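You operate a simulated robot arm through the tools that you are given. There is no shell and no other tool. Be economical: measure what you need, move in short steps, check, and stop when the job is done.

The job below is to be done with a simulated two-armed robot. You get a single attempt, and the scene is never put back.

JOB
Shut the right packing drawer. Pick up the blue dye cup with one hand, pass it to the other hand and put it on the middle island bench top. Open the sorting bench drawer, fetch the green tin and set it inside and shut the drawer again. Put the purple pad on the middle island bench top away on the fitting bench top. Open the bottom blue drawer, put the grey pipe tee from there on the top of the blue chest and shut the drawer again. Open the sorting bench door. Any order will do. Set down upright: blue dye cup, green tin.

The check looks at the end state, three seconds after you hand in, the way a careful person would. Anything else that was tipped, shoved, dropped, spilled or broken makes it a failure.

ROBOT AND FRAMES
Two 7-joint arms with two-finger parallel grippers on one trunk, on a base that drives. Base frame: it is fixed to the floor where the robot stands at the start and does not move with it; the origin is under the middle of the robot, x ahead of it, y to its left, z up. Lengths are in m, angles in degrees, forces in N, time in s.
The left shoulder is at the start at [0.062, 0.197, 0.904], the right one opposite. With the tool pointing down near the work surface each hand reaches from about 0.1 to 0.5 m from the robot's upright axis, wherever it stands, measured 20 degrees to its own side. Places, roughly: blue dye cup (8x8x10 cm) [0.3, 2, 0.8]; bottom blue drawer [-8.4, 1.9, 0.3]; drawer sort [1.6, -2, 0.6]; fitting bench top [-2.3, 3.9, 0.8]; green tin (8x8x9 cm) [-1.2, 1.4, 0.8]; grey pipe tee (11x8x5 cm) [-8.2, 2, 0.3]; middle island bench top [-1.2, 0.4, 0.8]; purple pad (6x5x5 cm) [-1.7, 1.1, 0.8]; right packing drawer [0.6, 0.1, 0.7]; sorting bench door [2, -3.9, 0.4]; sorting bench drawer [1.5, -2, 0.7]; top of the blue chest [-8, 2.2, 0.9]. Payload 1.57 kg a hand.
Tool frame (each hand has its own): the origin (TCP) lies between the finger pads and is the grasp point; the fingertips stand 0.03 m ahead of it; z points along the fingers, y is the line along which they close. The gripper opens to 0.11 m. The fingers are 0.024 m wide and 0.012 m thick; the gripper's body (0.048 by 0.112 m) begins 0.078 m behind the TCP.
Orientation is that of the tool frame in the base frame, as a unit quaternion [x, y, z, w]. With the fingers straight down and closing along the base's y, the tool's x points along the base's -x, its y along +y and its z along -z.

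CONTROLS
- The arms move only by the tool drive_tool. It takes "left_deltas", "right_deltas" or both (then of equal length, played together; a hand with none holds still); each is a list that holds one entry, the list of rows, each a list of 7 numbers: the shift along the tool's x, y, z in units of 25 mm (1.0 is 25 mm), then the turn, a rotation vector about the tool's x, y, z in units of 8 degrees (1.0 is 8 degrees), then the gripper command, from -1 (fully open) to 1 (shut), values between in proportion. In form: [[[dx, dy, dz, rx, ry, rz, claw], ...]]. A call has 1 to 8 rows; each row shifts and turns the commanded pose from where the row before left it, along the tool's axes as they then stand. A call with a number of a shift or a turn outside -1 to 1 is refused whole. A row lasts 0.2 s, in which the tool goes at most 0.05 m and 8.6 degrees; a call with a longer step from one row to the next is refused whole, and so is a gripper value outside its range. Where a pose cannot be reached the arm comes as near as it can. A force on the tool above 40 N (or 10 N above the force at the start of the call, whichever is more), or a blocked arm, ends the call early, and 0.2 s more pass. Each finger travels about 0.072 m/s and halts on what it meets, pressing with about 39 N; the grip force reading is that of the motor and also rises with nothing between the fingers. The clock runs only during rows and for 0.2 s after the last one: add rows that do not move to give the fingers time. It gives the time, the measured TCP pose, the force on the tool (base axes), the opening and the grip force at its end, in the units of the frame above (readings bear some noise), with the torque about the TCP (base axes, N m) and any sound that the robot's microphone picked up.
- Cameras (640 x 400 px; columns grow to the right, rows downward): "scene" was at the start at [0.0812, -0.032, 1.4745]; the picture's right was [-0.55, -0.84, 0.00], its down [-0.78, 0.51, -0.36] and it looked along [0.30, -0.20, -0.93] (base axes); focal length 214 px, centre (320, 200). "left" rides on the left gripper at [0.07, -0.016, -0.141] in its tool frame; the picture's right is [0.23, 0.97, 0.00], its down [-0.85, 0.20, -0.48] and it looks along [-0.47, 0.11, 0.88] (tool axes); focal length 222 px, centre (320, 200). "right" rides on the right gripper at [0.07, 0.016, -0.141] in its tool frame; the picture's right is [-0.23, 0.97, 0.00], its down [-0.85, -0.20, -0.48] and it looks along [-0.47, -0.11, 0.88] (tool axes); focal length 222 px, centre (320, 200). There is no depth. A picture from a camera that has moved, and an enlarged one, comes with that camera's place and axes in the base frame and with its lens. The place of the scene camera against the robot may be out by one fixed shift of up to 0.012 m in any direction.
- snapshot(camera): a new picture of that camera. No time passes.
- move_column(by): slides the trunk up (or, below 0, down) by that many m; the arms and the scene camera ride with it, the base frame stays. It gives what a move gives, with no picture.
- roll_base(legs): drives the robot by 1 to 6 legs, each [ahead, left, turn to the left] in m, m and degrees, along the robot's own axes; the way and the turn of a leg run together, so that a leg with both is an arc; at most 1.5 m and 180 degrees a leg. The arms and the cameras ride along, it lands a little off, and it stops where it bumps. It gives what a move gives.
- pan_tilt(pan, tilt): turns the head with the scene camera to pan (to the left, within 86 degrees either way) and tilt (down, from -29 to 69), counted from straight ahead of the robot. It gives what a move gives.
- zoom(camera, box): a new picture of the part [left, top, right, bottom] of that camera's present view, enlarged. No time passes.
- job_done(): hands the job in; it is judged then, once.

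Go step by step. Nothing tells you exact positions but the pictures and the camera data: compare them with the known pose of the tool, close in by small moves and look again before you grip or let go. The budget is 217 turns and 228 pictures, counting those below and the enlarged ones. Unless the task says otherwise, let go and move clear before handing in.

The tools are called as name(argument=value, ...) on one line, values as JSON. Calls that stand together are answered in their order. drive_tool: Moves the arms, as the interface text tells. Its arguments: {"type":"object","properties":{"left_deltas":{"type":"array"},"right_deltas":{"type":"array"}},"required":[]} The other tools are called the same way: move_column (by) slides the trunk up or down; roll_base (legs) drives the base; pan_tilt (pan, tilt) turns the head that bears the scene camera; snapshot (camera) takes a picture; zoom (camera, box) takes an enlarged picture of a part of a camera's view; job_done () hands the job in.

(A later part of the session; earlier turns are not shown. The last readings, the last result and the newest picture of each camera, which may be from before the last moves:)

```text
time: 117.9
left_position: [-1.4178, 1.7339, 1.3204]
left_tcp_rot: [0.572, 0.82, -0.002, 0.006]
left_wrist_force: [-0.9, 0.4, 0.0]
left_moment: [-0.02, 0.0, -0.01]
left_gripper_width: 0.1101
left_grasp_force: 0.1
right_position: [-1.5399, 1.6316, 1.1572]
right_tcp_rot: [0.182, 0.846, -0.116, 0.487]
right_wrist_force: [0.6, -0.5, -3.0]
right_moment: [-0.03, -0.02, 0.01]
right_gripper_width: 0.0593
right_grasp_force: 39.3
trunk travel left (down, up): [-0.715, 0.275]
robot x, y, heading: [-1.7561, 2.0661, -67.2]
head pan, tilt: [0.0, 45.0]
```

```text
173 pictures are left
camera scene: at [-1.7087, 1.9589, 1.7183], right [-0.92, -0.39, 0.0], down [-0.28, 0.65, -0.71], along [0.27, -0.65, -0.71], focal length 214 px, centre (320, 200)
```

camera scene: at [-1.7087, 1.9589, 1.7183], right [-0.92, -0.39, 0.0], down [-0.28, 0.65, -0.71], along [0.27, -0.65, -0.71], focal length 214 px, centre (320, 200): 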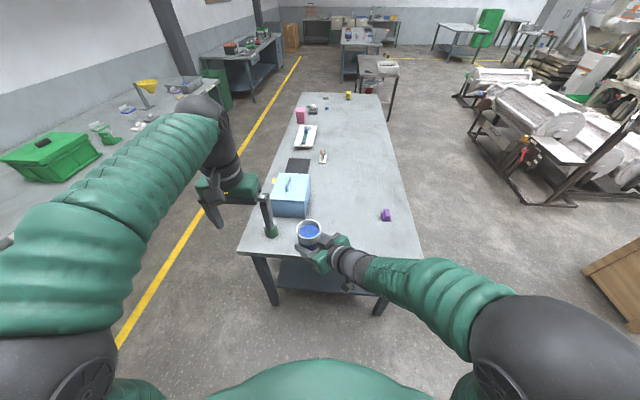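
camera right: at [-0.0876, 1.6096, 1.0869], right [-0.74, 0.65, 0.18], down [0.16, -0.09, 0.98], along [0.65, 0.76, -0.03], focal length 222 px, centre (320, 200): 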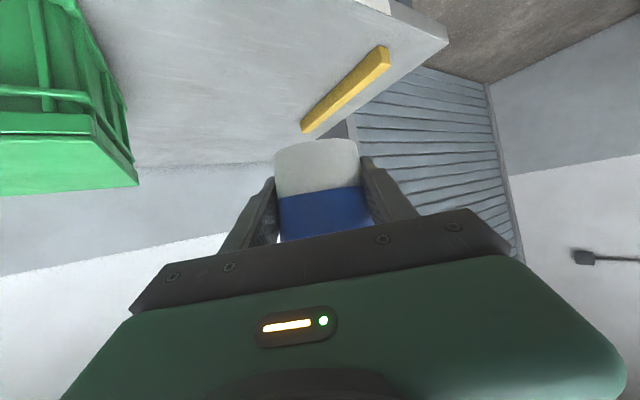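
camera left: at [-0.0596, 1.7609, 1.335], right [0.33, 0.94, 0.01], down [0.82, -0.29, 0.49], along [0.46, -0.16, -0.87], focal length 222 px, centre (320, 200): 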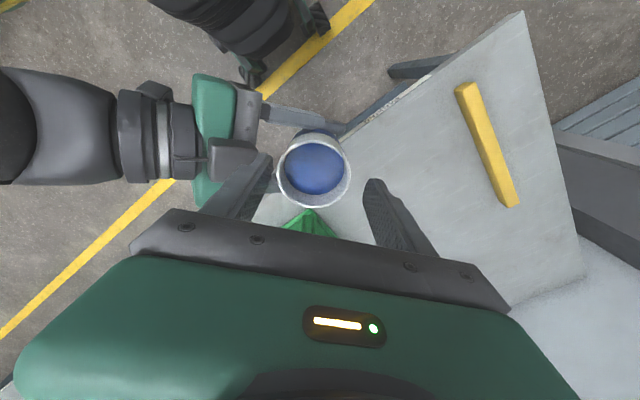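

Clear view: the spot right of the blue box is free. I drive to put the cup over (-1.58, 1.34) and lower part way.

roll_base(legs=[[0, -0.15, 0], [0.25, 0, 0]])

move_column(by=-0.22)

snapshot(camera="scene")

snapshot(camera="right")

snapshot(camera="left")

```text
time: 120.7
left_position: [-1.4542, 1.4484, 1.3198]
left_tcp_rot: [0.571, 0.821, -0.005, 0.005]
left_wrist_force: [0.6, 0.7, 0.2]
left_moment: [-0.02, 0.05, -0.06]
left_gripper_width: 0.1099
left_grasp_force: 0.0
right_position: [-1.5761, 1.3468, 1.1575]
right_tcp_rot: [0.181, 0.846, -0.118, 0.487]
right_wrist_force: [0.4, 0.3, -4.0]
right_moment: [-0.07, 0.04, 0.01]
right_gripper_width: 0.0598
right_grasp_force: 38.5
trunk travel left (down, up): [-0.715, 0.275]
robot x, y, heading: [-1.7929, 1.7772, -67.1]
head pan, tilt: [0.0, 45.0]
```

```text
time: 123.0
left_position: [-1.4534, 1.4474, 1.0994]
left_tcp_rot: [0.571, 0.821, -0.004, 0.005]
left_wrist_force: [0.8, 0.2, 0.3]
left_moment: [0.01, 0.0, -0.02]
left_gripper_width: 0.1102
left_grasp_force: 0.0
right_position: [-1.5745, 1.3453, 0.9371]
right_tcp_rot: [0.181, 0.847, -0.116, 0.486]
right_wrist_force: [0.8, 0.4, -3.4]
right_moment: [0.03, 0.0, -0.01]
right_gripper_width: 0.0595
right_grasp_force: 38.9
trunk travel left (down, up): [-0.495, 0.495]
robot x, y, heading: [-1.7883, 1.7709, -67.3]
head pan, tilt: [0.0, 45.0]
```

```text
172 pictures are left
camera scene: at [-1.7485, 1.6699, 1.4984], right [-0.92, -0.39, 0.0], down [-0.28, 0.65, -0.71], along [0.27, -0.65, -0.71], focal length 214 px, centre (320, 200)
```

scene: 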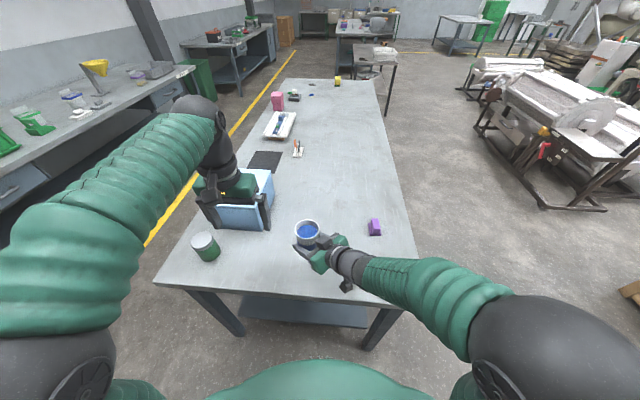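

```text
171 pictures are left
camera right: at [-1.7113, 1.4267, 0.9478], right [0.52, 0.84, 0.18], down [-0.06, -0.17, 0.98], along [0.85, -0.52, -0.03], focal length 222 px, centre (320, 200)
```

right: 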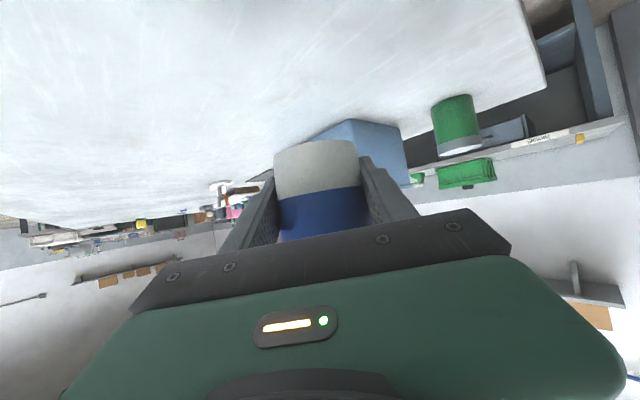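

```text
170 pictures are left
camera left: at [-1.4941, 1.5075, 1.2408], right [0.83, 0.55, 0.0], down [0.48, -0.73, 0.49], along [0.27, -0.41, -0.87], focal length 222 px, centre (320, 200)
```

left: 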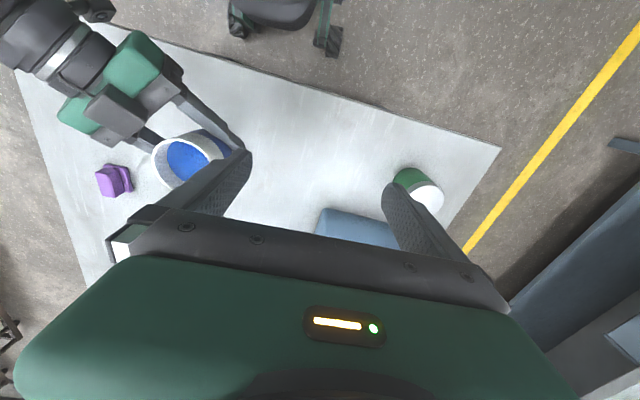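

Space under the cup is free. I lower nearly to the surface.

move_column(by=-0.09)

snapshot(camera="right")

zoom(camera="scene", box=[220, 160, 400, 300])

```text
time: 124.3
left_position: [-1.4534, 1.4484, 1.0103]
left_tcp_rot: [0.57, 0.822, -0.004, 0.005]
left_wrist_force: [0.5, -0.6, -0.1]
left_moment: [0.0, -0.03, 0.01]
left_gripper_width: 0.1098
left_grasp_force: 0.0
right_position: [-1.5745, 1.3464, 0.8469]
right_tcp_rot: [0.181, 0.847, -0.117, 0.487]
right_wrist_force: [-0.4, 0.1, -3.6]
right_moment: [-0.01, 0.02, -0.02]
right_gripper_width: 0.0596
right_grasp_force: 39.1
trunk travel left (down, up): [-0.405, 0.585]
robot x, y, heading: [-1.7929, 1.7773, -67.1]
head pan, tilt: [0.0, 45.0]
```

```text
169 pictures are left
camera right: at [-1.7106, 1.4271, 0.8579], right [0.52, 0.84, 0.18], down [-0.06, -0.17, 0.98], along [0.85, -0.52, -0.03], focal length 222 px, centre (320, 200)
```

right: 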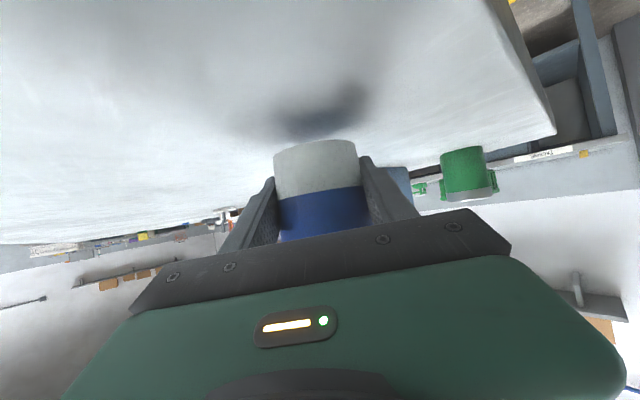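

```text
2.86 times, centred on (310, 230) of scene
camera zoom: at [-1.7476, 1.6706, 1.4084], right [-0.92, -0.39, 0.0], down [-0.28, 0.65, -0.71], along [0.27, -0.65, -0.71], focal length 613 px, centre (349, 114)
```

zoom: 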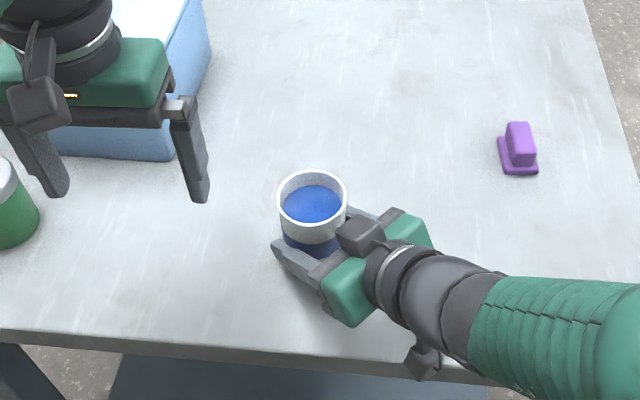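

move_column(by=-0.01)

move_column(by=-0.005)

zoom(camera="right", box=[220, 60, 420, 260])

```text
time: 124.8
left_position: [-1.4533, 1.4484, 0.9994]
left_tcp_rot: [0.571, 0.821, -0.004, 0.005]
left_wrist_force: [-0.2, 0.5, 0.1]
left_moment: [-0.01, 0.04, 0.01]
left_gripper_width: 0.1099
left_grasp_force: 0.1
right_position: [-1.5739, 1.3462, 0.8383]
right_tcp_rot: [0.182, 0.847, -0.117, 0.485]
right_wrist_force: [0.8, 0.2, -3.9]
right_moment: [0.04, 0.01, 0.0]
right_gripper_width: 0.0593
right_grasp_force: 39.4
trunk travel left (down, up): [-0.395, 0.595]
robot x, y, heading: [-1.7906, 1.7766, -67.1]
head pan, tilt: [0.0, 45.0]
```

```text
time: 125.4
left_position: [-1.4535, 1.4471, 0.9941]
left_tcp_rot: [0.571, 0.821, -0.004, 0.005]
left_wrist_force: [0.5, 0.4, 0.2]
left_moment: [0.0, -0.02, -0.01]
left_gripper_width: 0.11
left_grasp_force: 0.0
right_position: [-1.5749, 1.3468, 0.8315]
right_tcp_rot: [0.181, 0.848, -0.117, 0.485]
right_wrist_force: [0.5, -0.3, -2.9]
right_moment: [0.0, 0.01, 0.02]
right_gripper_width: 0.0594
right_grasp_force: 39.4
trunk travel left (down, up): [-0.39, 0.6]
robot x, y, heading: [-1.7939, 1.7787, -66.7]
head pan, tilt: [0.0, 45.0]
```

```text
2.00 times, centred on (320, 160) of right
camera zoom: at [-1.7106, 1.4271, 0.8427], right [0.52, 0.84, 0.18], down [-0.06, -0.17, 0.98], along [0.85, -0.52, -0.03], focal length 444 px, centre (320, 280)
```

zoom: 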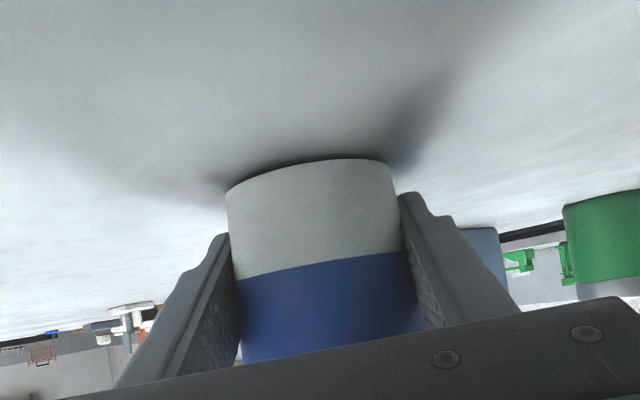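

move_column(by=-0.003)

move_column(by=-0.002)

zoom(camera="right", box=[220, 60, 420, 260])

```text
time: 125.9
left_position: [-1.4527, 1.4467, 0.9912]
left_tcp_rot: [0.571, 0.821, -0.004, 0.005]
left_wrist_force: [-0.7, 0.1, -0.7]
left_moment: [0.01, -0.02, 0.01]
left_gripper_width: 0.11
left_grasp_force: 0.0
right_position: [-1.5735, 1.345, 0.8299]
right_tcp_rot: [0.181, 0.847, -0.116, 0.486]
right_wrist_force: [0.1, -0.8, 1.3]
right_moment: [0.01, 0.08, 0.02]
right_gripper_width: 0.0595
right_grasp_force: 38.9
trunk travel left (down, up): [-0.387, 0.603]
robot x, y, heading: [-1.7963, 1.7764, -67.0]
head pan, tilt: [0.0, 45.0]
```

```text
time: 126.4
left_position: [-1.4532, 1.4493, 0.9894]
left_tcp_rot: [0.57, 0.822, -0.004, 0.005]
left_wrist_force: [0.0, 0.4, -0.3]
left_moment: [0.02, 0.01, 0.03]
left_gripper_width: 0.1103
left_grasp_force: 0.0
right_position: [-1.5742, 1.345, 0.8299]
right_tcp_rot: [0.181, 0.845, -0.118, 0.489]
right_wrist_force: [-0.2, -2.2, 16.8]
right_moment: [0.21, 0.48, 0.0]
right_gripper_width: 0.0594
right_grasp_force: 39.6
trunk travel left (down, up): [-0.385, 0.605]
robot x, y, heading: [-1.7944, 1.7783, -67.1]
head pan, tilt: [0.0, 45.0]
```

```text
2.00 times, centred on (320, 160) of right
camera zoom: at [-1.7105, 1.427, 0.8396], right [0.51, 0.84, 0.18], down [-0.07, -0.16, 0.98], along [0.85, -0.52, -0.03], focal length 444 px, centre (320, 280)
```

zoom: 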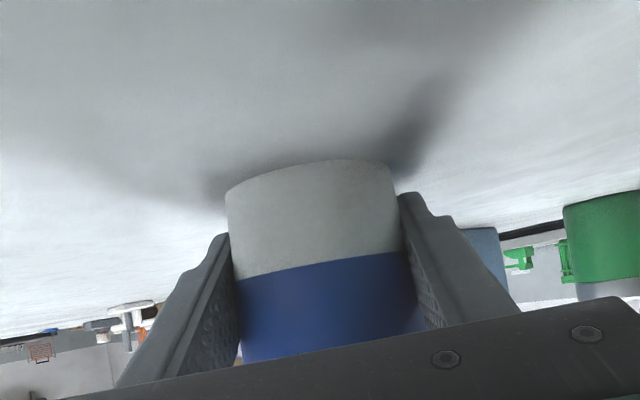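

Contact. I relieve the pressure slightly, open the right hand and retract along its axis.

move_column(by=0.0015)

drive_tool(right_deltas=[[[0, 0, 0, 0, 0, 0, 0.2], [0, 0, 0, 0, 0, 0, -0.3], [0, 0, 0, 0, 0, 0, -1], [0, 0, 0, 0, 0, 0, -1]]])

snapshot(camera="right")

```text
time: 126.9
left_position: [-1.4523, 1.4474, 0.9914]
left_tcp_rot: [0.57, 0.821, -0.004, 0.004]
left_wrist_force: [0.2, 0.1, 0.4]
left_moment: [0.01, -0.04, -0.03]
left_gripper_width: 0.1102
left_grasp_force: 0.1
right_position: [-1.5737, 1.3452, 0.8313]
right_tcp_rot: [0.181, 0.846, -0.117, 0.487]
right_wrist_force: [3.1, -4.6, 17.5]
right_moment: [0.2, 0.27, 0.06]
right_gripper_width: 0.0596
right_grasp_force: 38.8
trunk travel left (down, up): [-0.386, 0.604]
robot x, y, heading: [-1.7926, 1.7745, -67.1]
head pan, tilt: [0.0, 45.0]
```

```text
time: 127.9
left_position: [-1.4521, 1.447, 0.9917]
left_tcp_rot: [0.571, 0.821, -0.004, 0.005]
left_wrist_force: [-0.2, 0.3, -0.1]
left_moment: [0.0, 0.05, 0.02]
left_gripper_width: 0.11
left_grasp_force: 0.1
right_position: [-1.5727, 1.3456, 0.8281]
right_tcp_rot: [0.181, 0.847, -0.116, 0.486]
right_wrist_force: [-0.1, 0.0, 0.7]
right_moment: [0.02, -0.04, -0.01]
right_gripper_width: 0.1102
right_grasp_force: 0.1
trunk travel left (down, up): [-0.386, 0.604]
robot x, y, heading: [-1.7953, 1.7777, -67.1]
head pan, tilt: [0.0, 45.0]
```

```text
165 pictures are left
camera right: at [-1.7102, 1.4276, 0.839], right [0.51, 0.84, 0.17], down [-0.06, -0.17, 0.98], along [0.86, -0.52, -0.04], focal length 222 px, centre (320, 200)
```

right: 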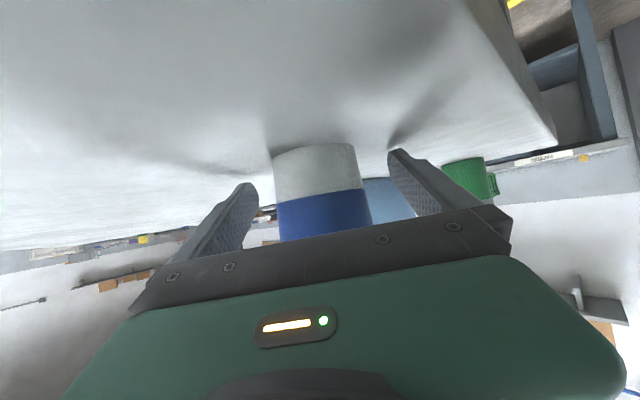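

roll_base(legs=[[-0.12, -0.09, 0]])

move_column(by=0.2)

snapshot(camera="scene")

snapshot(camera="right")

```text
time: 129.3
left_position: [-1.58, 1.5246, 0.9912]
left_tcp_rot: [0.571, 0.821, -0.006, 0.005]
left_wrist_force: [-0.2, -0.3, 0.5]
left_moment: [-0.01, -0.02, -0.01]
left_gripper_width: 0.1099
left_grasp_force: 0.0
right_position: [-1.701, 1.4216, 0.8286]
right_tcp_rot: [0.182, 0.847, -0.118, 0.486]
right_wrist_force: [0.9, 0.0, -0.9]
right_moment: [-0.01, 0.04, 0.01]
right_gripper_width: 0.1099
right_grasp_force: 0.1
trunk travel left (down, up): [-0.386, 0.604]
robot x, y, heading: [-1.9236, 1.8521, -67.1]
head pan, tilt: [0.0, 45.0]
```

```text
time: 131.5
left_position: [-1.5814, 1.5226, 1.1914]
left_tcp_rot: [0.571, 0.821, -0.005, 0.005]
left_wrist_force: [0.1, -0.1, -0.7]
left_moment: [0.0, 0.02, -0.01]
left_gripper_width: 0.11
left_grasp_force: 0.1
right_position: [-1.7022, 1.423, 1.0286]
right_tcp_rot: [0.181, 0.847, -0.117, 0.486]
right_wrist_force: [0.5, -0.6, 0.2]
right_moment: [0.0, 0.01, 0.02]
right_gripper_width: 0.11
right_grasp_force: 0.1
trunk travel left (down, up): [-0.586, 0.404]
robot x, y, heading: [-1.9226, 1.8504, -67.3]
head pan, tilt: [0.0, 45.0]
```

```text
164 pictures are left
camera scene: at [-1.8757, 1.7458, 1.5898], right [-0.92, -0.39, 0.0], down [-0.28, 0.65, -0.71], along [0.27, -0.65, -0.71], focal length 214 px, centre (320, 200)
```

scene: 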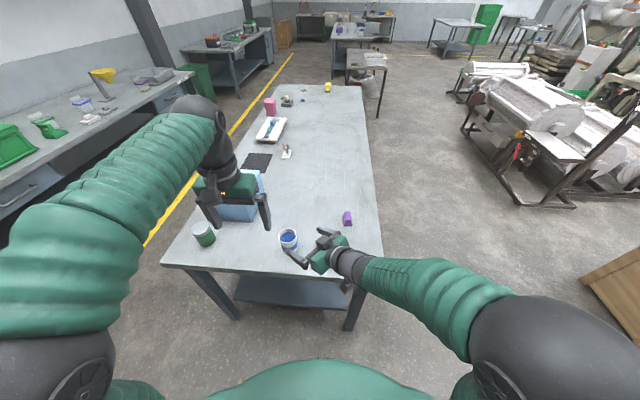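

```text
163 pictures are left
camera right: at [-1.8392, 1.5027, 1.0396], right [0.52, 0.84, 0.18], down [-0.06, -0.17, 0.98], along [0.85, -0.52, -0.03], focal length 222 px, centre (320, 200)
```

right: 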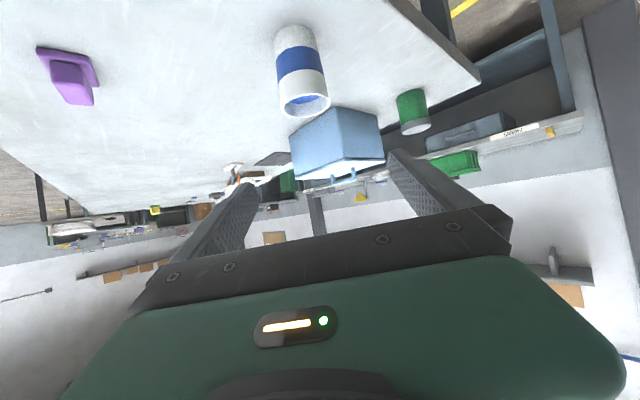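

The cup stands upright on the island. Next is the purple pad at about (-1.73, 1.11); I'll drive round to the island's far side and straighten the right hand.

roll_base(legs=[[-0.212, -0.378, 0], [0, 0, 84]])

drive_tool(right_deltas=[[[0, 0, 0, 0, 1, 0, -1], [0, 0, 0, 0, 1, 0, -1], [0, 0, 0, 0, 1, 0, -1], [0, 0, 0, 0, 1, 0, -1], [0, 0, 0, 0, 1, 0, -1], [0, 0, 0, 0, 1, 0, -1], [0, 0, 0, 0, 1, 0, -1], [0, 0, 0, 0, 0.5, 0, -1]]])

drive_tool(right_deltas=[[[0, -0.8, -0.5, 0, 0, 0.9, -1], [0, -0.8, -0.5, 0, 0, 0.9, -1], [0, -0.8, -0.5, 0, 0, 0.9, -1], [0, -0.8, 0, 0, 0, 0.9, -1], [0, -0.8, 0, 0, 0, 0.9, -1], [0, 0, 0, 0, 0, 0.9, -1]]])

snapshot(camera="scene")

```text
time: 137.7
left_position: [-1.9955, 2.2044, 1.1911]
left_tcp_rot: [-0.129, 0.992, 0.001, 0.007]
left_wrist_force: [0.7, 0.5, -0.3]
left_moment: [-0.01, -0.01, 0.02]
left_gripper_width: 0.1099
left_grasp_force: 0.0
right_position: [-1.905, 2.075, 1.0285]
right_tcp_rot: [-0.434, 0.749, 0.24, 0.439]
right_wrist_force: [0.9, 0.3, 0.3]
right_moment: [-0.02, 0.0, 0.01]
right_gripper_width: 0.11
right_grasp_force: 0.1
trunk travel left (down, up): [-0.586, 0.404]
robot x, y, heading: [-2.3564, 1.8982, 17.1]
head pan, tilt: [0.0, 45.0]
```

```text
time: 139.6
left_position: [-1.997, 2.2059, 1.1921]
left_tcp_rot: [-0.129, 0.992, 0.001, 0.007]
left_wrist_force: [-0.4, -0.3, -0.3]
left_moment: [0.01, 0.01, -0.02]
left_gripper_width: 0.1103
left_grasp_force: 0.0
right_position: [-1.9043, 2.0786, 1.1031]
right_tcp_rot: [-0.496, 0.859, 0.053, 0.114]
right_wrist_force: [0.5, 0.4, 0.5]
right_moment: [-0.02, 0.03, 0.0]
right_gripper_width: 0.11
right_grasp_force: 0.0
right hand out of reach, approached as far as the arm can: row 3
trunk travel left (down, up): [-0.586, 0.404]
robot x, y, heading: [-2.3594, 1.8974, 17.2]
head pan, tilt: [0.0, 45.0]
stopped in row 8 (right hand): the arm was blocked; the commanded pose is now the measured one
```

```text
time: 141.0
left_position: [-1.9964, 2.2054, 1.1921]
left_tcp_rot: [-0.128, 0.992, 0.0, 0.008]
left_wrist_force: [0.4, 0.0, 0.6]
left_moment: [-0.01, -0.03, -0.04]
left_gripper_width: 0.1098
left_grasp_force: 0.0
right_position: [-1.8429, 2.0054, 1.1352]
right_tcp_rot: [-0.148, 0.981, 0.091, 0.085]
right_wrist_force: [-1.1, 0.3, 0.1]
right_moment: [0.0, 0.01, 0.04]
right_gripper_width: 0.1101
right_grasp_force: 0.0
trunk travel left (down, up): [-0.586, 0.404]
robot x, y, heading: [-2.3531, 1.8994, 17.1]
head pan, tilt: [0.0, 45.0]
```

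```text
162 pictures are left
camera scene: at [-2.2456, 1.932, 1.5899], right [0.3, -0.96, 0.0], down [-0.68, -0.21, -0.71], along [0.67, 0.21, -0.71], focal length 214 px, centre (320, 200)
```

scene: 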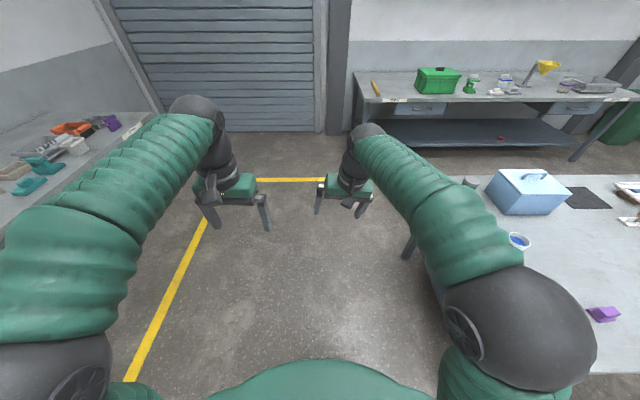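

drive_tool(right_deltas=[[[0.1, -0.87, 0, 0.19, 0.24, 0, -1], [0.1, -0.87, 0, 0.19, 0.24, 0, -1], [0.1, -0.87, 0, 0.19, 0.24, 0, -1], [0.1, -0.87, 0, 0.19, 0.24, 0, -1], [0.1, -0.87, 0, 0.19, 0.24, 0, -1], [0.1, -0.87, 0, 0.19, 0.24, 0, -1]]])

roll_base(legs=[[0, -0.71, 0]])

snapshot(camera="scene")

snapshot(camera="right")

```text
time: 142.4
left_position: [-1.9959, 2.2044, 1.1927]
left_tcp_rot: [-0.129, 0.992, 0.001, 0.007]
left_wrist_force: [0.4, 0.4, 0.4]
left_moment: [0.01, 0.0, 0.02]
left_gripper_width: 0.1101
left_grasp_force: 0.0
right_position: [-1.8147, 1.8771, 1.122]
right_tcp_rot: [-0.151, 0.989, -0.001, -0.003]
right_wrist_force: [-0.3, 0.8, 0.5]
right_moment: [0.02, 0.0, 0.01]
right_gripper_width: 0.11
right_grasp_force: 0.1
trunk travel left (down, up): [-0.586, 0.404]
robot x, y, heading: [-2.3538, 1.8983, 17.2]
head pan, tilt: [0.0, 45.0]
```

```text
time: 146.3
left_position: [-1.7973, 1.5661, 1.1834]
left_tcp_rot: [-0.126, 0.992, -0.018, 0.009]
left_wrist_force: [-0.3, 2.0, -0.9]
left_moment: [-0.24, -0.04, 0.0]
left_gripper_width: 0.1101
left_grasp_force: 0.1
right_position: [-1.6197, 1.2339, 1.1274]
right_tcp_rot: [-0.147, 0.989, -0.019, -0.001]
right_wrist_force: [0.4, 2.8, -0.7]
right_moment: [-0.2, -0.03, 0.05]
right_gripper_width: 0.1101
right_grasp_force: 0.0
trunk travel left (down, up): [-0.586, 0.404]
robot x, y, heading: [-2.1513, 1.2244, 16.5]
head pan, tilt: [0.0, 45.0]
```

```text
161 pictures are left
camera scene: at [-2.0542, 1.3096, 1.5886], right [0.29, -0.96, 0.04], down [-0.67, -0.23, -0.7], along [0.68, 0.18, -0.71], focal length 214 px, centre (320, 200)
```

scene: 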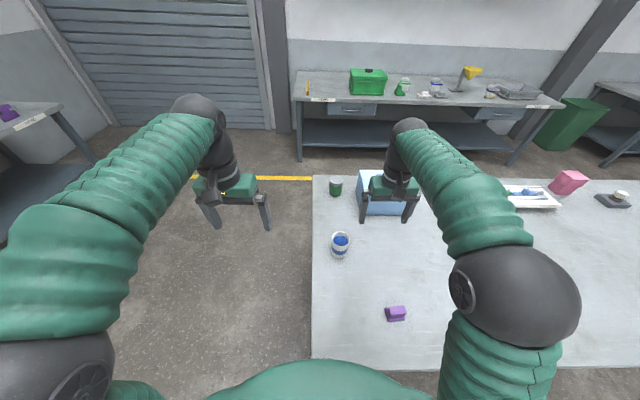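

```text
160 pictures are left
camera right: at [-1.693, 1.2354, 1.2697], right [-0.07, 1.0, -0.04], down [0.87, 0.08, 0.48], along [0.48, 0.0, -0.88], focal length 222 px, centre (320, 200)
```

right: 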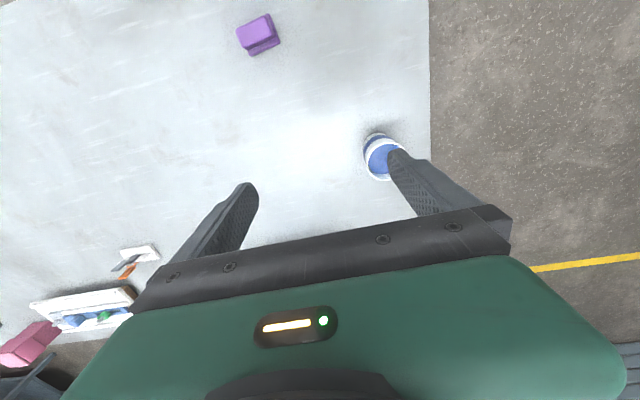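

The base is tilted slightly and close to the bench — I may be touching the edge. I'll back off 13 cm and check.

roll_base(legs=[[-0.13, 0, 0]])

pan_tilt(pan=-10, tilt=55)

snapshot(camera="scene")

```text
time: 147.6
left_position: [-1.9099, 1.4785, 1.1923]
left_tcp_rot: [-0.124, 0.992, 0.005, 0.005]
left_wrist_force: [0.0, 0.2, -0.3]
left_moment: [0.01, -0.01, -0.02]
left_gripper_width: 0.1097
left_grasp_force: 0.1
right_position: [-1.7315, 1.1503, 1.1197]
right_tcp_rot: [-0.145, 0.989, 0.004, -0.003]
right_wrist_force: [0.9, -0.1, 0.0]
right_moment: [0.03, -0.01, -0.01]
right_gripper_width: 0.1101
right_grasp_force: 0.1
trunk travel left (down, up): [-0.586, 0.404]
robot x, y, heading: [-2.2772, 1.1836, 16.7]
head pan, tilt: [0.0, 45.0]
```

```text
time: 148.3
left_position: [-1.9138, 1.4772, 1.1948]
left_tcp_rot: [-0.123, 0.992, 0.003, 0.007]
left_wrist_force: [0.2, -1.7, -0.6]
left_moment: [0.03, 0.02, -0.03]
left_gripper_width: 0.1099
left_grasp_force: 0.1
right_position: [-1.7364, 1.1485, 1.1231]
right_tcp_rot: [-0.145, 0.989, 0.002, -0.001]
right_wrist_force: [0.3, -1.2, 0.1]
right_moment: [0.08, -0.02, -0.03]
right_gripper_width: 0.1101
right_grasp_force: 0.1
trunk travel left (down, up): [-0.586, 0.404]
robot x, y, heading: [-2.2763, 1.183, 16.6]
head pan, tilt: [-10.0, 55.0]
```

```text
159 pictures are left
camera scene: at [-2.1674, 1.1825, 1.5763], right [0.11, -0.99, -0.01], down [-0.82, -0.09, -0.57], along [0.57, 0.07, -0.82], focal length 214 px, centre (320, 200)
```

scene: 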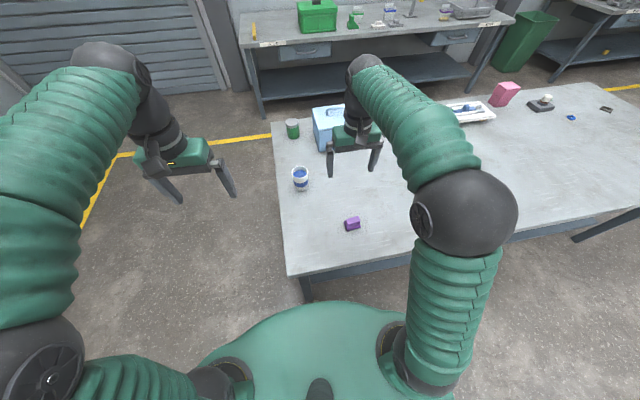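

snapshot(camera="right")

zoom(camera="scene", box=[310, 190, 400, 250])

```text
158 pictures are left
camera right: at [-1.8089, 1.1441, 1.2656], right [-0.06, 1.0, 0.0], down [0.88, 0.05, 0.48], along [0.48, 0.03, -0.88], focal length 222 px, centre (320, 200)
```

right: 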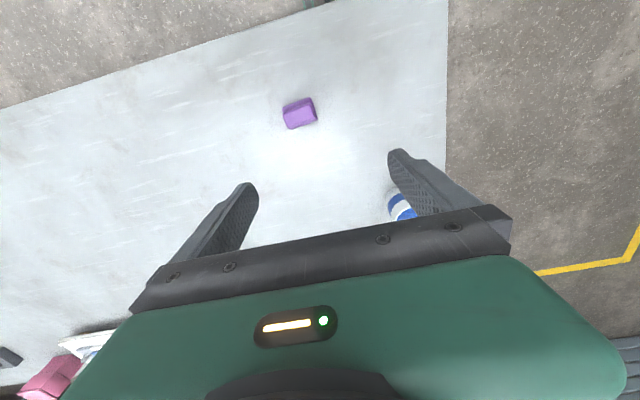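

```text
6.67 times, centred on (355, 220) of scene
camera zoom: at [-2.1674, 1.1825, 1.5763], right [0.11, -0.99, -0.01], down [-0.82, -0.09, -0.57], along [0.57, 0.07, -0.82], focal length 1430 px, centre (87, 67)
```

zoom: 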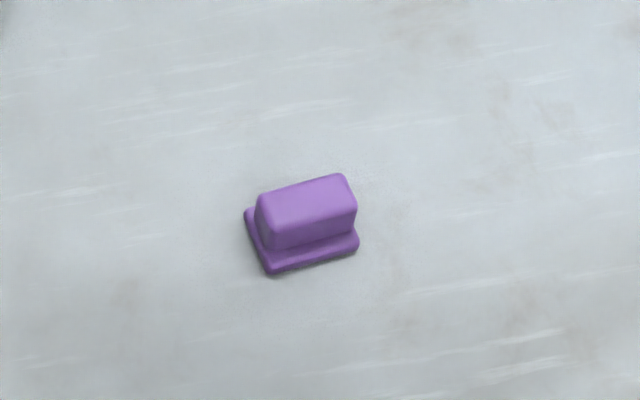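

The pad is at (-1.753, 1.110), its long axis about 8° off my closing axis. I align above it and lower the trunk.

drive_tool(right_deltas=[[[0.55, -0.66, 0, 0, 0, -0.5, -1], [0.55, -0.66, 0, 0, 0, -0.5, -1]]])

move_column(by=-0.2)

snapshot(camera="right")

```text
time: 148.9
left_position: [-1.9155, 1.4833, 1.1935]
left_tcp_rot: [-0.124, 0.992, 0.002, 0.009]
left_wrist_force: [0.1, 0.2, -0.4]
left_moment: [0.07, -0.03, 0.03]
left_gripper_width: 0.1099
left_grasp_force: 0.1
right_position: [-1.7533, 1.1141, 1.1232]
right_tcp_rot: [-0.215, 0.977, 0.0, -0.001]
right_wrist_force: [-0.1, -1.4, -0.8]
right_moment: [0.07, -0.01, 0.0]
right_gripper_width: 0.11
right_grasp_force: 0.1
trunk travel left (down, up): [-0.586, 0.404]
robot x, y, heading: [-2.2779, 1.1795, 16.6]
head pan, tilt: [-10.0, 55.0]
```

```text
time: 151.1
left_position: [-1.9172, 1.4912, 0.9926]
left_tcp_rot: [-0.124, 0.992, -0.001, 0.009]
left_wrist_force: [0.4, -0.1, 0.4]
left_moment: [-0.01, -0.03, 0.03]
left_gripper_width: 0.11
left_grasp_force: 0.1
right_position: [-1.7549, 1.1222, 0.9241]
right_tcp_rot: [-0.215, 0.977, -0.003, -0.001]
right_wrist_force: [0.0, -0.1, -0.2]
right_moment: [-0.01, 0.0, -0.01]
right_gripper_width: 0.1098
right_grasp_force: 0.1
trunk travel left (down, up): [-0.386, 0.604]
robot x, y, heading: [-2.2762, 1.1805, 16.5]
head pan, tilt: [-10.0, 55.0]
```

```text
156 pictures are left
camera right: at [-1.8258, 1.108, 1.0672], right [-0.2, 0.98, -0.01], down [0.86, 0.18, 0.48], along [0.47, 0.09, -0.88], focal length 222 px, centre (320, 200)
```

right: 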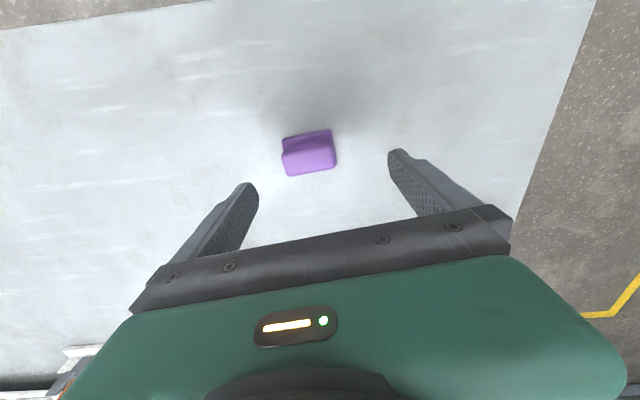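

drive_tool(right_deltas=[[[0.33, -0.42, 0.4, 0, 0, 0, -1], [0, 0, 0.9, 0, 0, 0, -1], [0, 0, 0.9, 0, 0, 0, -1], [0, 0, 0.8, 0, 0, 0, -1], [0, 0, 0.4, 0, 0, 0, -1]]])

snapshot(camera="right")

```text
time: 152.3
left_position: [-1.9169, 1.4909, 0.9923]
left_tcp_rot: [-0.125, 0.992, -0.001, 0.008]
left_wrist_force: [-0.2, 0.3, 0.1]
left_moment: [0.02, -0.01, 0.0]
left_gripper_width: 0.1099
left_grasp_force: 0.2
right_position: [-1.7567, 1.1076, 0.8391]
right_tcp_rot: [-0.215, 0.977, -0.003, -0.001]
right_wrist_force: [-0.4, 0.7, -0.7]
right_moment: [0.0, -0.01, -0.03]
right_gripper_width: 0.1103
right_grasp_force: 0.1
trunk travel left (down, up): [-0.386, 0.604]
robot x, y, heading: [-2.2738, 1.1841, 16.2]
head pan, tilt: [-10.0, 55.0]
```

```text
155 pictures are left
camera right: at [-1.8284, 1.0942, 0.9814], right [-0.2, 0.98, -0.01], down [0.86, 0.18, 0.48], along [0.47, 0.09, -0.88], focal length 222 px, centre (320, 200)
```

right: 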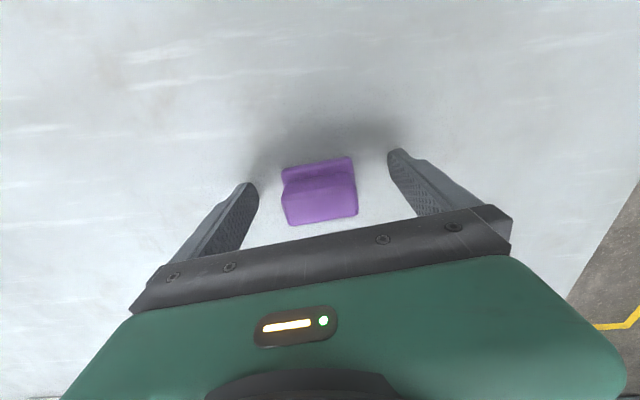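

Centred well. I close on the pad and lift.

drive_tool(right_deltas=[[[0, 0, 0, 0, 0, 0, 0], [0, 0, 0, 0, 0, 0, 1], [0, 0, 0, 0, 0, 0, 1], [0, 0, 0, 0, 0, 0, 1], [0, 0, 0, 0, 0, 0, 1]]])

move_column(by=0.25)

snapshot(camera="right")

```text
time: 153.5
left_position: [-1.9169, 1.4904, 0.9927]
left_tcp_rot: [-0.125, 0.992, -0.001, 0.009]
left_wrist_force: [-0.6, 0.0, 0.1]
left_moment: [0.0, 0.03, 0.01]
left_gripper_width: 0.1101
left_grasp_force: 0.1
right_position: [-1.7577, 1.1092, 0.8394]
right_tcp_rot: [-0.214, 0.977, -0.003, -0.001]
right_wrist_force: [0.1, 0.9, -0.4]
right_moment: [0.04, -0.03, -0.02]
right_gripper_width: 0.059
right_grasp_force: 39.3
trunk travel left (down, up): [-0.386, 0.604]
robot x, y, heading: [-2.2781, 1.1843, 16.7]
head pan, tilt: [-10.0, 55.0]
```

```text
time: 156.1
left_position: [-1.9166, 1.4899, 1.2413]
left_tcp_rot: [-0.125, 0.992, -0.002, 0.009]
left_wrist_force: [0.7, 0.4, -0.2]
left_moment: [-0.03, 0.01, 0.01]
left_gripper_width: 0.1099
left_grasp_force: 0.1
right_position: [-1.7574, 1.1076, 1.0887]
right_tcp_rot: [-0.215, 0.977, -0.003, -0.001]
right_wrist_force: [0.4, 0.6, -1.0]
right_moment: [-0.02, -0.01, -0.01]
right_gripper_width: 0.0589
right_grasp_force: 39.3
trunk travel left (down, up): [-0.636, 0.354]
robot x, y, heading: [-2.2791, 1.1841, 16.7]
head pan, tilt: [-10.0, 55.0]
```

```text
154 pictures are left
camera right: at [-1.828, 1.0944, 1.2316], right [-0.2, 0.98, -0.01], down [0.86, 0.18, 0.48], along [0.47, 0.09, -0.88], focal length 222 px, centre (320, 200)
```

right: 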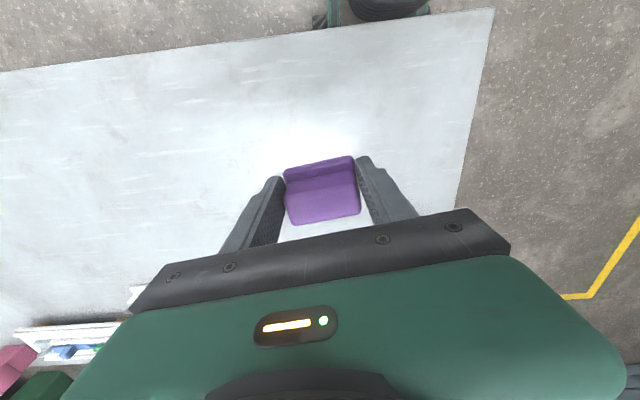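

Pad held. I back away, turn toward the fitting bench and approach for a look.

roll_base(legs=[[-0.2, 0, 0], [0, 0, 92], [1.0, 0, 0]])

pan_tilt(pan=0, tilt=30)

snapshot(camera="scene")

```text
time: 166.4
left_position: [-3.1104, 2.4282, 1.2419]
left_tcp_rot: [0.797, -0.604, -0.005, -0.006]
left_wrist_force: [-0.1, -0.4, -0.3]
left_moment: [0.01, 0.02, -0.04]
left_gripper_width: 0.1098
left_grasp_force: 0.0
right_position: [-2.7318, 2.5984, 1.0887]
right_tcp_rot: [0.849, -0.528, 0.002, -0.001]
right_wrist_force: [0.3, 0.7, -1.4]
right_moment: [-0.02, 0.03, -0.01]
right_gripper_width: 0.059
right_grasp_force: 39.3
trunk travel left (down, up): [-0.636, 0.354]
robot x, y, heading: [-2.7953, 2.0808, 108.1]
head pan, tilt: [-10.0, 55.0]
```

```text
time: 167.3
left_position: [-3.1109, 2.4271, 1.242]
left_tcp_rot: [0.798, -0.603, -0.006, -0.007]
left_wrist_force: [0.1, -0.6, 0.5]
left_moment: [0.01, 0.0, 0.04]
left_gripper_width: 0.1099
left_grasp_force: 0.1
right_position: [-2.7317, 2.5974, 1.0891]
right_tcp_rot: [0.849, -0.528, 0.002, -0.001]
right_wrist_force: [-0.2, 0.0, -1.5]
right_moment: [-0.01, 0.02, -0.01]
right_gripper_width: 0.0587
right_grasp_force: 38.9
trunk travel left (down, up): [-0.636, 0.354]
robot x, y, heading: [-2.7968, 2.0762, 108.0]
head pan, tilt: [0.0, 30.0]
```

```text
153 pictures are left
camera scene: at [-2.8321, 2.1928, 1.6623], right [0.95, 0.31, 0.0], down [0.15, -0.48, -0.86], along [-0.27, 0.82, -0.5], focal length 214 px, centre (320, 200)
```

scene: 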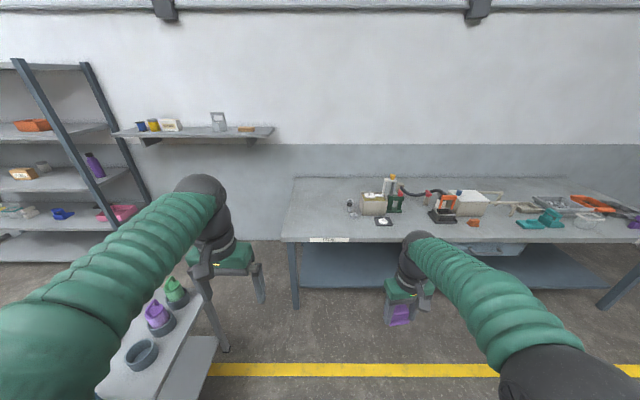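

The left front part of the fitting bench is free around (-3.0, 3.33). I drive up to it and lower.

roll_base(legs=[[0.77, 0.03, 0]])

pan_tilt(pan=0, tilt=55)

snapshot(camera="scene")

snapshot(camera="right")

```text
time: 171.5
left_position: [-3.3801, 3.1624, 1.2428]
left_tcp_rot: [0.797, -0.604, -0.006, -0.006]
left_wrist_force: [0.5, 0.2, -0.6]
left_moment: [0.01, 0.01, -0.02]
left_gripper_width: 0.1098
left_grasp_force: 0.1
right_position: [-3.002, 3.3333, 1.0887]
right_tcp_rot: [0.849, -0.528, 0.003, -0.001]
right_wrist_force: [0.4, 0.4, -0.3]
right_moment: [-0.03, -0.02, 0.02]
right_gripper_width: 0.0588
right_grasp_force: 39.1
trunk travel left (down, up): [-0.636, 0.354]
robot x, y, heading: [-3.0658, 2.814, 107.9]
head pan, tilt: [0.0, 30.0]
```

```text
time: 172.4
left_position: [-3.3813, 3.1634, 1.2431]
left_tcp_rot: [0.797, -0.604, -0.006, -0.006]
left_wrist_force: [-0.1, -0.5, -0.2]
left_moment: [0.0, -0.01, -0.01]
left_gripper_width: 0.1101
left_grasp_force: 0.1
right_position: [-3.0037, 3.3322, 1.0893]
right_tcp_rot: [0.849, -0.529, 0.003, -0.002]
right_wrist_force: [0.7, -0.5, -1.1]
right_moment: [0.0, 0.01, -0.01]
right_gripper_width: 0.0589
right_grasp_force: 38.6
trunk travel left (down, up): [-0.636, 0.354]
robot x, y, heading: [-3.0666, 2.8095, 108.3]
head pan, tilt: [0.0, 55.0]
```

```text
152 pictures are left
camera scene: at [-3.0969, 2.9112, 1.6265], right [0.95, 0.31, 0.0], down [0.25, -0.78, -0.57], along [-0.18, 0.54, -0.82], focal length 214 px, centre (320, 200)
```

scene: 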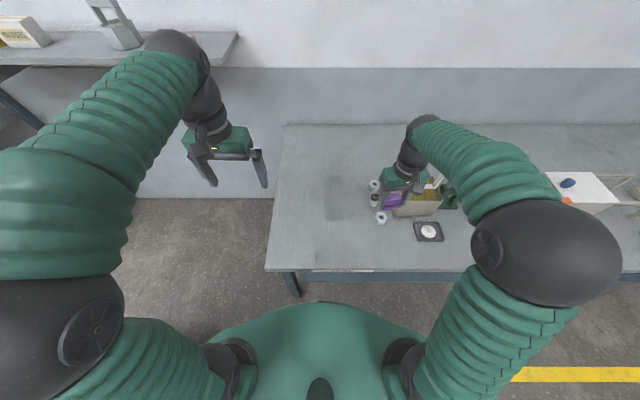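

```text
151 pictures are left
camera right: at [-2.9878, 3.2625, 1.2322], right [-0.97, -0.23, -0.01], down [-0.2, 0.86, 0.48], along [-0.1, 0.47, -0.88], focal length 222 px, centre (320, 200)
```

right: 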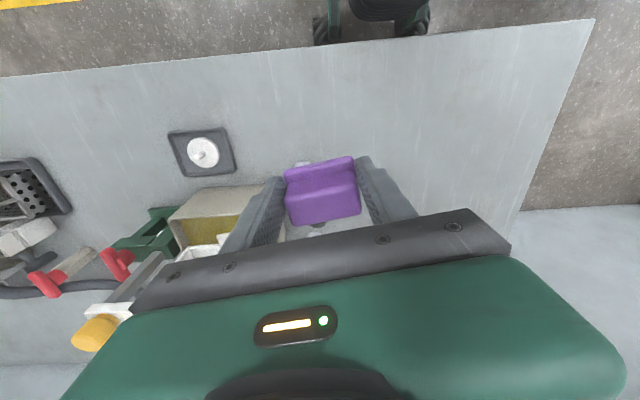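

A small valve-like item lies right behind this spot, so I shift the hand 13 cm to the left over the clear area.

drive_tool(right_deltas=[[[0.1, 0.9, 0, 0, 0, 0, 1], [0.1, 0.9, 0, 0, 0, 0, 1], [0.1, 0.9, 0, 0, 0, 0, 1], [0.1, 0.9, 0, 0, 0, 0, 1], [0.1, 0.9, 0, 0, 0, 0, 1], [0.1, 0.9, 0, 0, 0, 0, 1]]])

move_column(by=-0.2)

snapshot(camera="scene")

snapshot(camera="right")

```text
time: 173.8
left_position: [-3.3826, 3.1619, 1.242]
left_tcp_rot: [0.797, -0.604, -0.006, -0.006]
left_wrist_force: [-0.3, -0.7, 0.2]
left_moment: [-0.02, -0.01, 0.0]
left_gripper_width: 0.11
left_grasp_force: 0.0
right_position: [-3.119, 3.258, 1.0892]
right_tcp_rot: [0.849, -0.528, 0.003, -0.001]
right_wrist_force: [0.0, -0.2, 0.0]
right_moment: [0.0, -0.01, -0.02]
right_gripper_width: 0.0589
right_grasp_force: 39.0
trunk travel left (down, up): [-0.636, 0.354]
robot x, y, heading: [-3.0672, 2.8112, 107.8]
head pan, tilt: [0.0, 55.0]
```

```text
time: 176.0
left_position: [-3.3807, 3.1635, 1.0434]
left_tcp_rot: [0.797, -0.604, -0.006, -0.006]
left_wrist_force: [-0.2, 0.6, -0.7]
left_moment: [-0.02, 0.0, 0.01]
left_gripper_width: 0.1099
left_grasp_force: 0.0
right_position: [-3.1169, 3.2591, 0.8887]
right_tcp_rot: [0.849, -0.529, 0.002, -0.003]
right_wrist_force: [-0.2, -0.9, -0.5]
right_moment: [0.02, -0.06, 0.02]
right_gripper_width: 0.0584
right_grasp_force: 39.0
trunk travel left (down, up): [-0.436, 0.554]
robot x, y, heading: [-3.0695, 2.8127, 108.1]
head pan, tilt: [0.0, 55.0]
```

```text
150 pictures are left
camera scene: at [-3.0973, 2.9102, 1.4265], right [0.95, 0.31, 0.0], down [0.25, -0.78, -0.57], along [-0.18, 0.54, -0.82], focal length 214 px, centre (320, 200)
```

scene: 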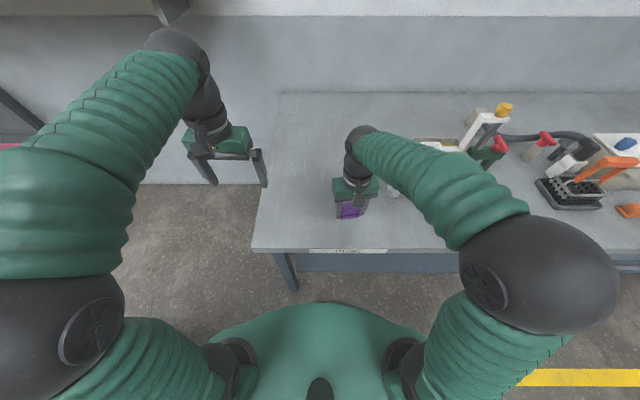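

```text
149 pictures are left
camera right: at [-3.1027, 3.1889, 1.0313], right [-0.97, -0.23, -0.01], down [-0.2, 0.86, 0.48], along [-0.1, 0.47, -0.88], focal length 222 px, centre (320, 200)
```

right: 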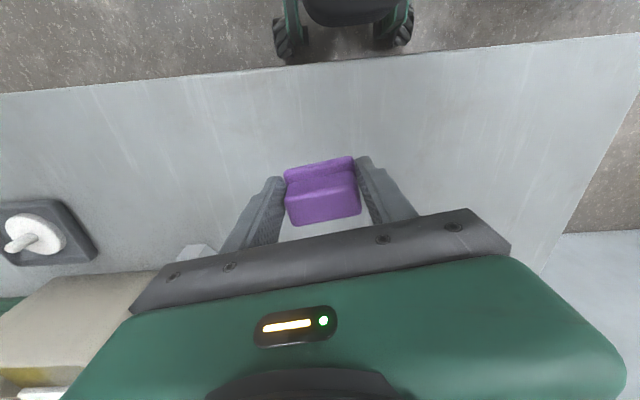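

move_column(by=-0.045)

move_column(by=-0.004)

zoom(camera="right", box=[220, 60, 420, 260])

```text
time: 176.8
left_position: [-3.3806, 3.1626, 0.9977]
left_tcp_rot: [0.797, -0.604, -0.006, -0.006]
left_wrist_force: [-0.9, 1.0, -0.6]
left_moment: [0.02, 0.01, 0.01]
left_gripper_width: 0.1102
left_grasp_force: 0.0
right_position: [-3.1167, 3.259, 0.8433]
right_tcp_rot: [0.849, -0.529, 0.002, -0.001]
right_wrist_force: [0.1, -0.6, -0.3]
right_moment: [0.02, 0.02, 0.02]
right_gripper_width: 0.0589
right_grasp_force: 38.6
trunk travel left (down, up): [-0.391, 0.598]
robot x, y, heading: [-3.0631, 2.8082, 108.0]
head pan, tilt: [0.0, 55.0]
```

```text
time: 177.4
left_position: [-3.3813, 3.1625, 0.9933]
left_tcp_rot: [0.797, -0.604, -0.006, -0.006]
left_wrist_force: [-0.2, 0.2, -0.3]
left_moment: [0.01, -0.02, -0.01]
left_gripper_width: 0.1099
left_grasp_force: 0.0
right_position: [-3.1169, 3.2588, 0.8408]
right_tcp_rot: [0.849, -0.528, 0.003, -0.002]
right_wrist_force: [0.0, 0.5, -0.6]
right_moment: [-0.01, 0.02, -0.01]
right_gripper_width: 0.0585
right_grasp_force: 39.1
trunk travel left (down, up): [-0.387, 0.602]
robot x, y, heading: [-3.0696, 2.8121, 108.0]
head pan, tilt: [0.0, 55.0]
```

```text
2.00 times, centred on (320, 160) of right
camera zoom: at [-3.1027, 3.1889, 0.9822], right [-0.97, -0.23, -0.01], down [-0.2, 0.86, 0.48], along [-0.1, 0.47, -0.88], focal length 444 px, centre (320, 280)
```

zoom: 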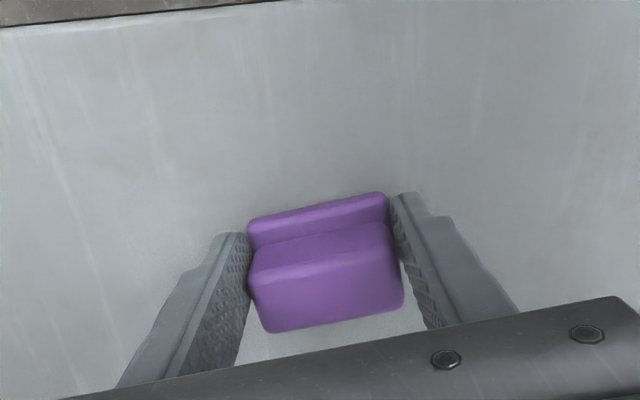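

move_column(by=-0.003)

move_column(by=-0.002)

move_column(by=-0.002)

```text
time: 177.9
left_position: [-3.3803, 3.1615, 0.9911]
left_tcp_rot: [0.797, -0.603, -0.007, -0.007]
left_wrist_force: [-0.4, 0.3, 0.6]
left_moment: [-0.02, 0.01, 0.0]
left_gripper_width: 0.1098
left_grasp_force: 0.1
right_position: [-3.1165, 3.2597, 0.8389]
right_tcp_rot: [0.849, -0.529, 0.001, -0.003]
right_wrist_force: [2.3, 0.0, 20.2]
right_moment: [-0.19, 0.03, -0.01]
right_gripper_width: 0.059
right_grasp_force: 39.6
trunk travel left (down, up): [-0.384, 0.606]
robot x, y, heading: [-3.0624, 2.8131, 107.8]
head pan, tilt: [0.0, 55.0]
```

```text
time: 178.4
left_position: [-3.3805, 3.1608, 0.9897]
left_tcp_rot: [0.797, -0.604, -0.006, -0.007]
left_wrist_force: [0.6, 0.2, 0.2]
left_moment: [-0.01, 0.01, 0.0]
left_gripper_width: 0.1102
left_grasp_force: 0.1
right_position: [-3.1173, 3.2591, 0.8367]
right_tcp_rot: [0.849, -0.528, 0.0, -0.003]
right_wrist_force: [1.3, 4.8, 31.2]
right_moment: [0.23, 0.0, -0.03]
right_gripper_width: 0.059
right_grasp_force: 38.9
trunk travel left (down, up): [-0.382, 0.608]
robot x, y, heading: [-3.0624, 2.8104, 108.1]
head pan, tilt: [0.0, 55.0]
```

```text
time: 178.9
left_position: [-3.3807, 3.1605, 0.988]
left_tcp_rot: [0.797, -0.604, -0.007, -0.007]
left_wrist_force: [-0.6, 0.7, 0.3]
left_moment: [-0.02, 0.0, -0.01]
left_gripper_width: 0.11
left_grasp_force: 0.1
right_position: [-3.1174, 3.2578, 0.8341]
right_tcp_rot: [0.849, -0.528, 0.002, -0.002]
right_wrist_force: [0.3, 5.9, 31.1]
right_moment: [0.25, 0.02, -0.01]
right_gripper_width: 0.0586
right_grasp_force: 39.1
trunk travel left (down, up): [-0.38, 0.61]
robot x, y, heading: [-3.0669, 2.8099, 107.9]
head pan, tilt: [0.0, 55.0]
```

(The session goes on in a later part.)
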